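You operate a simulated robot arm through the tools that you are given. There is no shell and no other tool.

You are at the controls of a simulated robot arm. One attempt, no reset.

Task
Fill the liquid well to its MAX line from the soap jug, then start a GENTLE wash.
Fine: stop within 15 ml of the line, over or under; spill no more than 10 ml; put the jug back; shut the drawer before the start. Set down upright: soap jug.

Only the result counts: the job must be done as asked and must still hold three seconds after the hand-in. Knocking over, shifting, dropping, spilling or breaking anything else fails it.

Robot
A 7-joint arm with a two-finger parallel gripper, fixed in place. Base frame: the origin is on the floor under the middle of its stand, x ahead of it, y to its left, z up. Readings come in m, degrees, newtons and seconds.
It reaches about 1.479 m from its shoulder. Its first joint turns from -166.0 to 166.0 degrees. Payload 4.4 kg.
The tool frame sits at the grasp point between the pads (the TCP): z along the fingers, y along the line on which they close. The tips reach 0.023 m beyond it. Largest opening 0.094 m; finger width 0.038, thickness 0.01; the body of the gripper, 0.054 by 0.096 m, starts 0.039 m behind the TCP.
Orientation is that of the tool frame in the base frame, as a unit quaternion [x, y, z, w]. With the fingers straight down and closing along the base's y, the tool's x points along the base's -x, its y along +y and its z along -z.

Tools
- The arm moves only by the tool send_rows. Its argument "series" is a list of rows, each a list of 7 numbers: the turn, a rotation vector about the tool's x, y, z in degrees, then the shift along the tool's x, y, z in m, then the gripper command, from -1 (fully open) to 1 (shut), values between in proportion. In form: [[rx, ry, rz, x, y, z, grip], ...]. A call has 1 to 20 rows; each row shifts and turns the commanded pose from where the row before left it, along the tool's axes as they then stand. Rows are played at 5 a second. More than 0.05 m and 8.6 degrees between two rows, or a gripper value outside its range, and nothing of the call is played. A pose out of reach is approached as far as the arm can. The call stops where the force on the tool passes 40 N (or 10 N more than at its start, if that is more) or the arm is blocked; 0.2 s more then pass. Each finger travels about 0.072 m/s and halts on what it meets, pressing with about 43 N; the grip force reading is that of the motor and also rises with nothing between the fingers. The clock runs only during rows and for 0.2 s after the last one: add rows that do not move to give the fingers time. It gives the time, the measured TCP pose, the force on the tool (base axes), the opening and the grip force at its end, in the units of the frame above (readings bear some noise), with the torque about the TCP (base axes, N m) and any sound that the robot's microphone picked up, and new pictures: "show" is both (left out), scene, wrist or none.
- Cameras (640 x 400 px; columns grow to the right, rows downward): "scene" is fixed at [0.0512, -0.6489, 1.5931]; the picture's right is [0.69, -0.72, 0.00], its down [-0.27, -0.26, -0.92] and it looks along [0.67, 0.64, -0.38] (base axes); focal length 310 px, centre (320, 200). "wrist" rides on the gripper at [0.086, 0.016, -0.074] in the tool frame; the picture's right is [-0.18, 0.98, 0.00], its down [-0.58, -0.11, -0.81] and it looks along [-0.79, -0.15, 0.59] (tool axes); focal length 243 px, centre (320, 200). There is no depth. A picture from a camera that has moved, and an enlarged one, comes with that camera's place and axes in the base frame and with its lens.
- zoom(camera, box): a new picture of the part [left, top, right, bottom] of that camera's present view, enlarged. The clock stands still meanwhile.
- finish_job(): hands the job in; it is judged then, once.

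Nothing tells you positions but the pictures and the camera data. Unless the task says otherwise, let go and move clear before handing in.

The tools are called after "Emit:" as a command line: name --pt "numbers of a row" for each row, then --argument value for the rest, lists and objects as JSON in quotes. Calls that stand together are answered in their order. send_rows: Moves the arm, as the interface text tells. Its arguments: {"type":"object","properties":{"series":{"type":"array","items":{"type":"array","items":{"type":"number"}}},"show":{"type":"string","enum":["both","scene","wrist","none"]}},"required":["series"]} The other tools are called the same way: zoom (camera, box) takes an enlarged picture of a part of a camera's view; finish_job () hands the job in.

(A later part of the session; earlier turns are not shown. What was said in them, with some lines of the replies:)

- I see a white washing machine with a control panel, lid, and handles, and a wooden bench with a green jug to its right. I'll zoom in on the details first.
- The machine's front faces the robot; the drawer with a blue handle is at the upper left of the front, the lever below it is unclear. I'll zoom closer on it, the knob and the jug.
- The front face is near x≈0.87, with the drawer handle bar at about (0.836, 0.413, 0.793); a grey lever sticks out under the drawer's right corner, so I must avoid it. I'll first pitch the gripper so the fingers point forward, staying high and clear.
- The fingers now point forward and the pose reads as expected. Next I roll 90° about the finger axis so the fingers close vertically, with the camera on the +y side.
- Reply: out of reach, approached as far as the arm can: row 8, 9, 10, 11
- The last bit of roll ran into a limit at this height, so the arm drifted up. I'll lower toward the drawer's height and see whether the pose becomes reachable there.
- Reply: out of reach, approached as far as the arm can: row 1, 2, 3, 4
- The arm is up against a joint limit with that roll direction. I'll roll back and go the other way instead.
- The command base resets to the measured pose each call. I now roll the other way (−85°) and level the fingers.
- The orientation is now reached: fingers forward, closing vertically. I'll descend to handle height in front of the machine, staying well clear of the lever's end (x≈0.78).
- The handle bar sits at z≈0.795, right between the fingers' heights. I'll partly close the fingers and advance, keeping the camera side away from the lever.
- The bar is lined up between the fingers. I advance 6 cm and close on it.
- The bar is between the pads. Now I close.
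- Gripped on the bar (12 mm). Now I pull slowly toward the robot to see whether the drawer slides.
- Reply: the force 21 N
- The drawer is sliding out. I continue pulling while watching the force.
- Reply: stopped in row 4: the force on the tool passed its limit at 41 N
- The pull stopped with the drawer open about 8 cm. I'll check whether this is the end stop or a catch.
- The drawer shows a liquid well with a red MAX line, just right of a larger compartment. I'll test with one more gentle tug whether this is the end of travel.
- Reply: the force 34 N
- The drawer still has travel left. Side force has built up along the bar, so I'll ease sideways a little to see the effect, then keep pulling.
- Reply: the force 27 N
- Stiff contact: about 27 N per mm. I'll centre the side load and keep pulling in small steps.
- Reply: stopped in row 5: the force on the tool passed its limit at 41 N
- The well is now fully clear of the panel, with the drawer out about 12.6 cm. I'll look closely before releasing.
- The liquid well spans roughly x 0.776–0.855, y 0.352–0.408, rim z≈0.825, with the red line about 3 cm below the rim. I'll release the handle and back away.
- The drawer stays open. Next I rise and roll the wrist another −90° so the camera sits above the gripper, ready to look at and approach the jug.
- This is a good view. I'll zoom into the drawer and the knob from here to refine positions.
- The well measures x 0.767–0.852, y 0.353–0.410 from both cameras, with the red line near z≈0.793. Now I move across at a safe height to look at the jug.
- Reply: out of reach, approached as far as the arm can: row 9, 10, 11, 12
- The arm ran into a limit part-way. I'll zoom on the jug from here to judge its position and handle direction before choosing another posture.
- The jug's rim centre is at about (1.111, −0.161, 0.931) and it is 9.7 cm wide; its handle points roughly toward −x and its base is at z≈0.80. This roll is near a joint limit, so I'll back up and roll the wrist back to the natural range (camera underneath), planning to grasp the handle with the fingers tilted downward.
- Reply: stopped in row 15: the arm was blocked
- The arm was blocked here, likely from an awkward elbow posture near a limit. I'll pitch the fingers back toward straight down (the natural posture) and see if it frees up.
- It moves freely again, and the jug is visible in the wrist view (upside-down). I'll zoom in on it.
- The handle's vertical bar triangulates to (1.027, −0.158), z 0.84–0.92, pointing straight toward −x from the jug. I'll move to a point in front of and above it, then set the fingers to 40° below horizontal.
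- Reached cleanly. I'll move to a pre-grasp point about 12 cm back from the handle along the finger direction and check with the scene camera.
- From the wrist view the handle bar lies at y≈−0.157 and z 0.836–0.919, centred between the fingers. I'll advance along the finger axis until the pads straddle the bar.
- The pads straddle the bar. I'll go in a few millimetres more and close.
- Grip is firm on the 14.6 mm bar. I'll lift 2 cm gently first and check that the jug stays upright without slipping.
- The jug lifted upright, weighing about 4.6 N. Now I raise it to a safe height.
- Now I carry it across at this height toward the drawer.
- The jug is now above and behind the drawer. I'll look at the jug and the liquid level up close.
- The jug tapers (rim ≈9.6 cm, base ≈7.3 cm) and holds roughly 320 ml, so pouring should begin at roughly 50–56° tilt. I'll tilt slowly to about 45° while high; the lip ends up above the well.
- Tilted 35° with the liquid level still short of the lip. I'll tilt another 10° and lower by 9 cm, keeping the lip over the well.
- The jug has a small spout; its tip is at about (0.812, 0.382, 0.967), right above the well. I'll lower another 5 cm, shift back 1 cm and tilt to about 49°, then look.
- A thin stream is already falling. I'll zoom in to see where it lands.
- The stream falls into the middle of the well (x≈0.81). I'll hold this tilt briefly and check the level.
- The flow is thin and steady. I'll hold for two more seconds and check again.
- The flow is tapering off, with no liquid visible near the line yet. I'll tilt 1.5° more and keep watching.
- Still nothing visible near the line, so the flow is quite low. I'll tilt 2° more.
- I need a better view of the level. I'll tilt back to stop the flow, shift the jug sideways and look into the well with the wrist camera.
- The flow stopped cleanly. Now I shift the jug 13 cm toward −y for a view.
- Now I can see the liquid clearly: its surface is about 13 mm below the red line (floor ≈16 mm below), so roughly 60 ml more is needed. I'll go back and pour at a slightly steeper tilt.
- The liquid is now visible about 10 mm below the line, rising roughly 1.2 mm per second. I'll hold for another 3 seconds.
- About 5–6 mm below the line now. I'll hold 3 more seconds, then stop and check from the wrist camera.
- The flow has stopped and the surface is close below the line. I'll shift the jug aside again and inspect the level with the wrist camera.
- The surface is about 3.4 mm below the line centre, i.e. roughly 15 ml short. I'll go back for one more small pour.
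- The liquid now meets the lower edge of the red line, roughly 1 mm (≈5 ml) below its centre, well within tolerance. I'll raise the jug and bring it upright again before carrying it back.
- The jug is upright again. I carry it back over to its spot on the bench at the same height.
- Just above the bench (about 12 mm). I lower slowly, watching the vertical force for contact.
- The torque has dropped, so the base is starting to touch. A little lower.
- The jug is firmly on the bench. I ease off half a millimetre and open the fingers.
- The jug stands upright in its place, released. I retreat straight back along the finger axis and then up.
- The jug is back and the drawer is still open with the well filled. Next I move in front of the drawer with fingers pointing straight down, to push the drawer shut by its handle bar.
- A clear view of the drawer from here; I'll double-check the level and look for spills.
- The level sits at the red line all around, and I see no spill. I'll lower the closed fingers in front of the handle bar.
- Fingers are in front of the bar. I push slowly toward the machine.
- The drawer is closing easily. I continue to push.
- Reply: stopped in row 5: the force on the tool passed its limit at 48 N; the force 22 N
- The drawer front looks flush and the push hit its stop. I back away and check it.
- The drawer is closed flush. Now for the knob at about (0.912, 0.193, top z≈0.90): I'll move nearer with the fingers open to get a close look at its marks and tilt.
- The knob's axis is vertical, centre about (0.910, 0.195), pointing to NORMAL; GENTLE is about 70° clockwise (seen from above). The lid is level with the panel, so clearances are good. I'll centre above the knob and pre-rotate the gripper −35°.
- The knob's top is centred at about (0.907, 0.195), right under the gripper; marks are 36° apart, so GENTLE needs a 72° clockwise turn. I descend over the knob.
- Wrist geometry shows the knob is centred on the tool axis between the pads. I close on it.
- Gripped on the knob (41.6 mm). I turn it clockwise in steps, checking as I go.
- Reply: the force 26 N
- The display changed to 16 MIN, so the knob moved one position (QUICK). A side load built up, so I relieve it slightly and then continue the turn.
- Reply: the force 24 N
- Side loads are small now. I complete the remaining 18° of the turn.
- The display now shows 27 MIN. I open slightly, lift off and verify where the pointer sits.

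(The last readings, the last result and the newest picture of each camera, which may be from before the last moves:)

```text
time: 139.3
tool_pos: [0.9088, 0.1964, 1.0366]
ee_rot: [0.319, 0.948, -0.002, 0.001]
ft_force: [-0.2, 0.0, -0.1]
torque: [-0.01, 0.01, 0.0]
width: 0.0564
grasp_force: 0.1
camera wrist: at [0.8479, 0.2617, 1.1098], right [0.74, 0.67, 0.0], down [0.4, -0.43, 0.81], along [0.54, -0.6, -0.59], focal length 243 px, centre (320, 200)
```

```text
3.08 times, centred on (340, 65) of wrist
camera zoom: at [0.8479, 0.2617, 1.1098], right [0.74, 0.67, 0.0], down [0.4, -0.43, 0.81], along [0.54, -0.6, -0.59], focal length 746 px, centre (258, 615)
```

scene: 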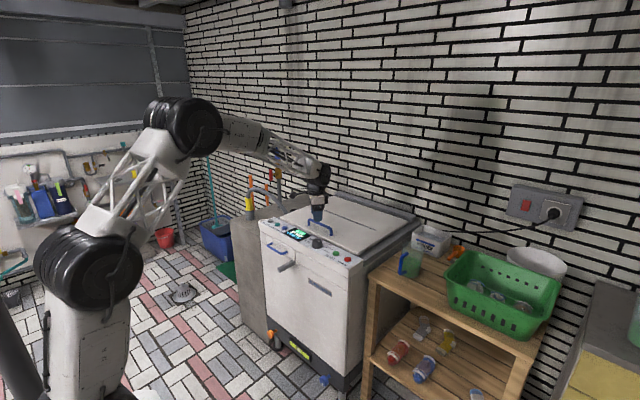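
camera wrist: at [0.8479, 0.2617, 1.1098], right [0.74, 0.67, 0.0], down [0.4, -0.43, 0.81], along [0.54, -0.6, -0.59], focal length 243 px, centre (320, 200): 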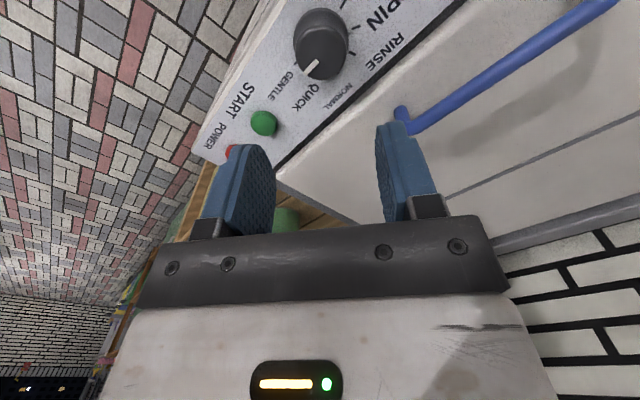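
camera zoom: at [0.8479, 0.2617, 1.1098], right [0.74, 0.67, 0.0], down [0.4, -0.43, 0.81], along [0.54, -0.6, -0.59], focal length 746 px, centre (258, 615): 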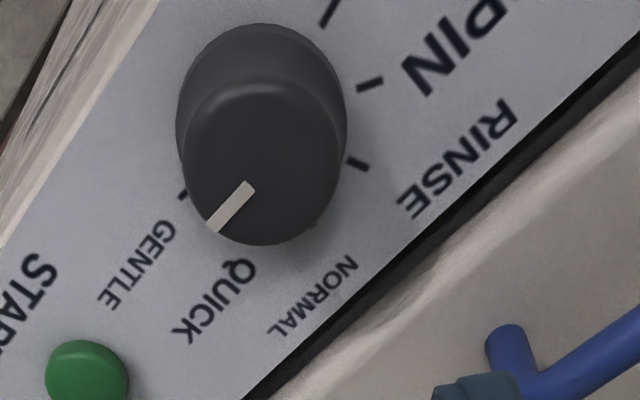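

The pointer sits at GENTLE and the display shows 27 MIN. The START button is at about (0.913, 0.093, top z≈0.878). I'll square the gripper, close it and hover above START.

Emit:
send_rows --pt "0 0 -7.44 0 0 0 1" --pt "0 0 -7.44 0 0 0 1" --pt "0 0 -7.44 0 0 0 1" --pt "0 0 -7.44 0 0 0 1" --pt "0 0 -7.44 0 0 0 1" --pt "0 0 0 -0.002 -0.035 0 1" --pt "0 0 0 -0.002 -0.035 0 1" --pt "0 0 0 -0.001 -0.0335 0 1" --pt "0 0 0 0 0 0.04 1" --pt "0 0 0 0 0 0.04 1" --show "both"

Emit:
zoom --camera "wrist" --box '[200, 60, 440, 230]'

Emit:
zoom --camera "scene" --box '[310, 225, 366, 265]'

```text
time: 141.5
tool_pos: [0.914, 0.0925, 0.9559]
ee_rot: [0.0, 1.0, -0.002, 0.0]
ft_force: [0.4, -0.3, 0.7]
torque: [0.0, 0.01, 0.0]
width: 0.0
grasp_force: 42.1
camera wrist: at [0.8258, 0.1088, 1.03], right [0.18, 0.98, 0.0], down [0.58, -0.11, 0.81], along [0.79, -0.15, -0.59], focal length 243 px, centre (320, 200)
```

scene: 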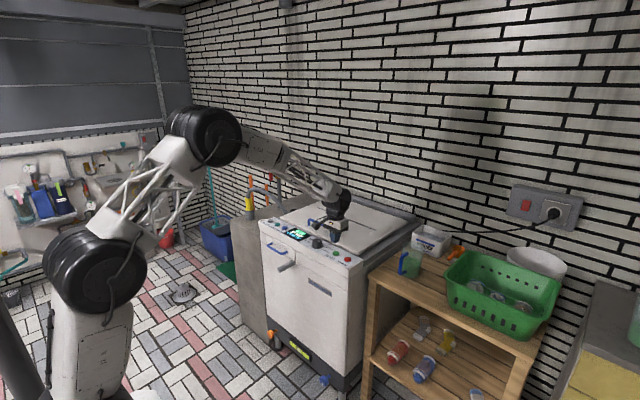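
wrist: 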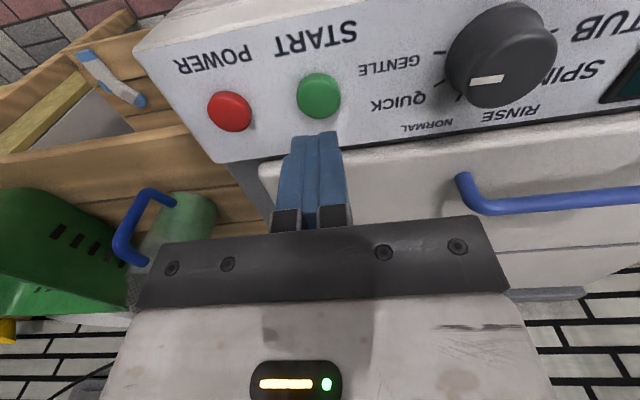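

```text
2.35 times, centred on (320, 145) of wrist
camera zoom: at [0.8258, 0.1088, 1.03], right [0.18, 0.98, 0.0], down [0.58, -0.11, 0.81], along [0.79, -0.15, -0.59], focal length 571 px, centre (320, 329)
```

zoom: 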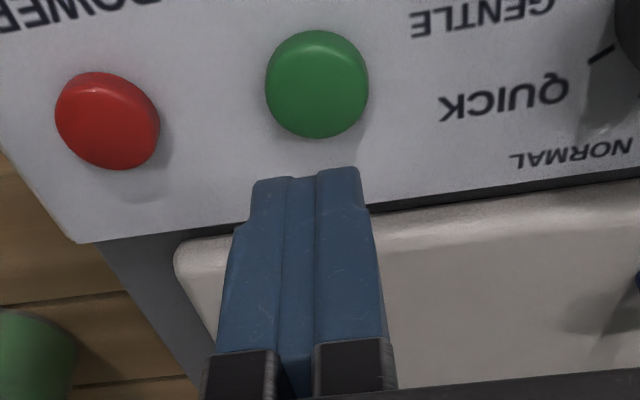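

```text
10.00 times, centred on (338, 245) of scene
camera zoom: at [0.0512, -0.6489, 1.5931], right [0.69, -0.72, 0.0], down [-0.27, -0.26, -0.92], along [0.67, 0.64, -0.38], focal length 3099 px, centre (140, -250)
```

zoom: 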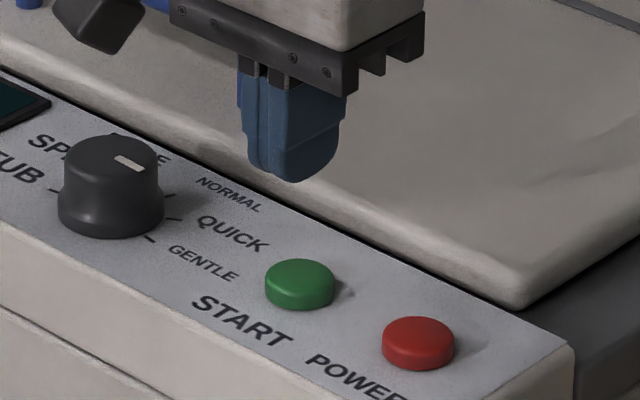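

The fingertips are aligned with START. I descend close, then press gently.

Emit:
send_rows --pt "0 0 0 -0.001 0 0.025 1" --pt "0 0 0 0 0 0.02 1" --pt "0 0 0 0 0 0.003 1" --pt "0 0 0 0 0 0.003 1" --show "none"

Emit:
zoom --camera "scene" --box '[310, 225, 366, 265]'

```text
time: 142.5
tool_pos: [0.9148, 0.0919, 0.9055]
ee_rot: [0.0, 1.0, -0.001, 0.0]
ft_force: [-0.2, -0.2, 0.9]
torque: [-0.02, -0.01, -0.01]
width: 0.0
grasp_force: 42.6
```

```text
10.00 times, centred on (338, 245) of scene
camera zoom: at [0.0512, -0.6489, 1.5931], right [0.69, -0.72, 0.0], down [-0.27, -0.26, -0.92], along [0.67, 0.64, -0.38], focal length 3099 px, centre (140, -250)
```

zoom: 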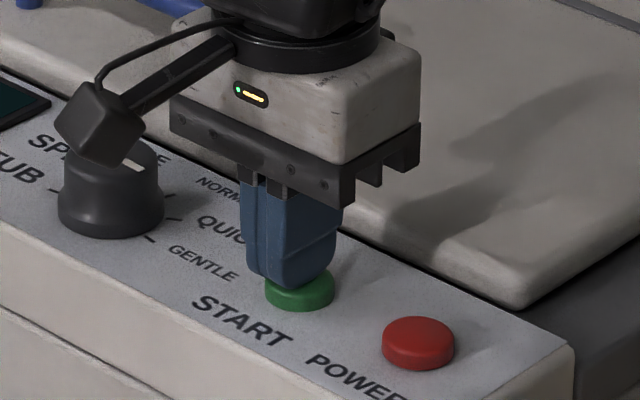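

Emit:
send_rows --pt "0 0 0 0 0 0.002 1" --pt "0 0 0 0 0 0.002 1" --pt "0 0 0 0 0 0.002 1" --show "none"

Emit:
zoom --camera "scene" --box '[270, 215, 366, 275]'

```text
time: 143.3
tool_pos: [0.9137, 0.0922, 0.8997]
ee_rot: [0.0, 1.0, -0.002, 0.001]
ft_force: [-4.0, 0.8, 11.6]
torque: [0.03, 0.07, -0.01]
width: 0.0001
grasp_force: 42.0
heard: click
```

```text
6.67 times, centred on (318, 245) of scene
camera zoom: at [0.0512, -0.6489, 1.5931], right [0.69, -0.72, 0.0], down [-0.27, -0.26, -0.92], along [0.67, 0.64, -0.38], focal length 2066 px, centre (333, -100)
```

zoom: 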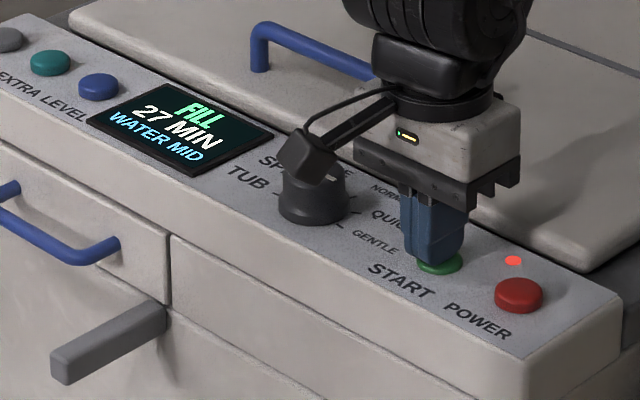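

A click was heard and the display shows FILL, with an indicator light on: the wash has started. I lift straight up and move clear.

Emit:
send_rows --pt "0 0 0 0 0 -0.01 1" --pt "0 0 0 0 0 -0.03 1" --pt "0 0 0 0 0 -0.04 1" --pt "0 0 0 0 0 -0.04 1" --pt "0 0 0 0 0 -0.04 1" --pt "0 0 0 0.04 0 -0.02 1" --pt "0 0 0 0.045 0 0 1" --pt "0 0 0 0.045 0 0 1" --pt "0 0 0 0.045 0 0 1" --show "both"

Emit:
zoom --camera "scene" --box '[250, 210, 362, 280]'

Emit:
zoom --camera "scene" --box '[360, 215, 472, 300]'

```text
time: 145.3
tool_pos: [0.7395, 0.0928, 1.0784]
ee_rot: [0.0, 1.0, -0.002, -0.001]
ft_force: [0.1, -0.8, 0.2]
torque: [0.01, 0.0, -0.01]
width: 0.0
grasp_force: 42.2
camera wrist: at [0.6513, 0.109, 1.1517], right [0.18, 0.98, 0.0], down [0.58, -0.11, 0.81], along [0.79, -0.15, -0.59], focal length 243 px, centre (320, 200)
```

scene: 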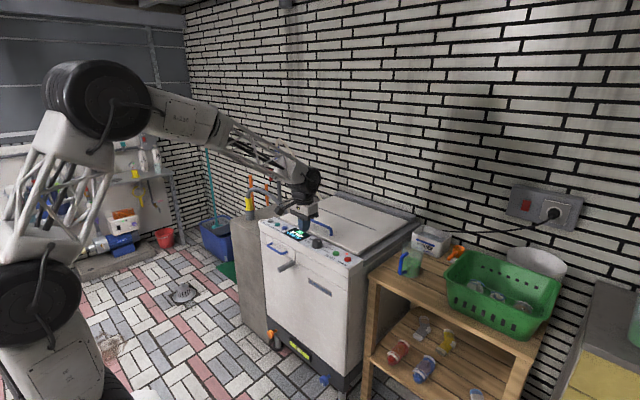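
wrist: 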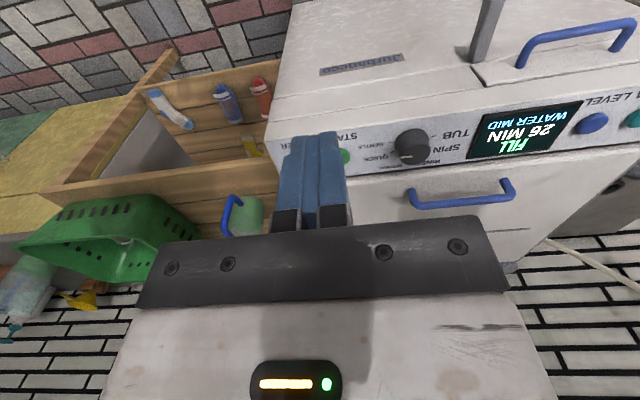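

```text
5.71 times, centred on (306, 245) of scene
camera zoom: at [0.0512, -0.6489, 1.5931], right [0.69, -0.72, 0.0], down [-0.27, -0.26, -0.92], along [0.67, 0.64, -0.38], focal length 1771 px, centre (400, -57)
```

zoom: 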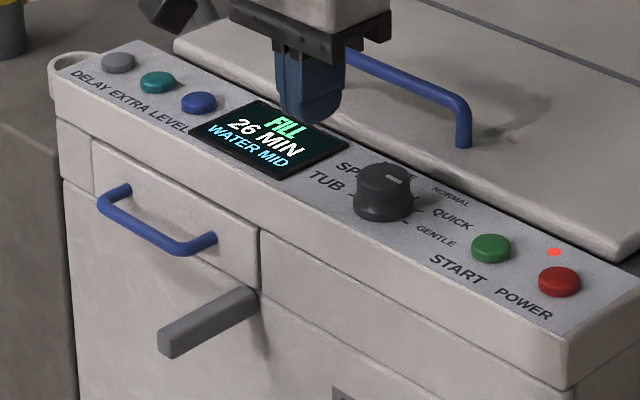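

```text
4.71 times, centred on (416, 258) of scene
camera zoom: at [0.0512, -0.6489, 1.5931], right [0.69, -0.72, 0.0], down [-0.27, -0.26, -0.92], along [0.67, 0.64, -0.38], focal length 1458 px, centre (-132, -71)
```

zoom: 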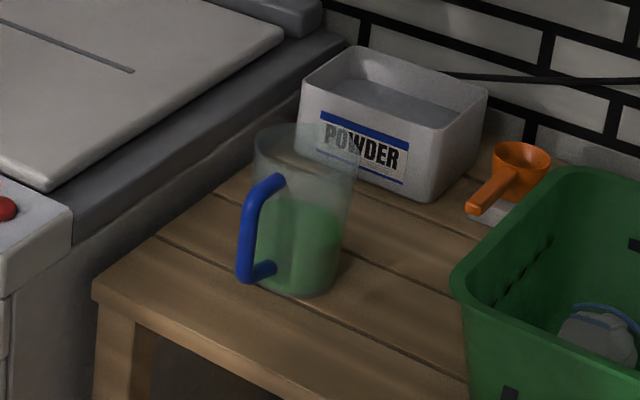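

The display counts down (FILL, 26 MIN), the drawer is flush, the knob is on GENTLE, and the jug stands upright in its place. The arm is clear, so I hand in.

Emit:
finish_job

```text
The job is handed in.
```

I filled the liquid well, put the jug back, shut the drawer and started a GENTLE wash, then handed the job in. I haven't been told how it was judged.

- **Fill level:** The soap came to the lower edge of the red MAX line. I estimate that is about 5 ml short of the line's centre, inside the 15 ml allowed. I saw no spill.
- **Jug:** It stands upright on the bench within a few millimetres of where it was, with nothing knocked around it.
- **Drawer:** It was shut flush before I pressed START.
- **Wash:** I turned the knob from NORMAL to GENTLE and pressed START. It clicked, and the display changed to FILL, counting down from 27 minutes. A red light also came on beside POWER; I took it as a running light but couldn't confirm that.

The arm was clear of the machine at hand-in.
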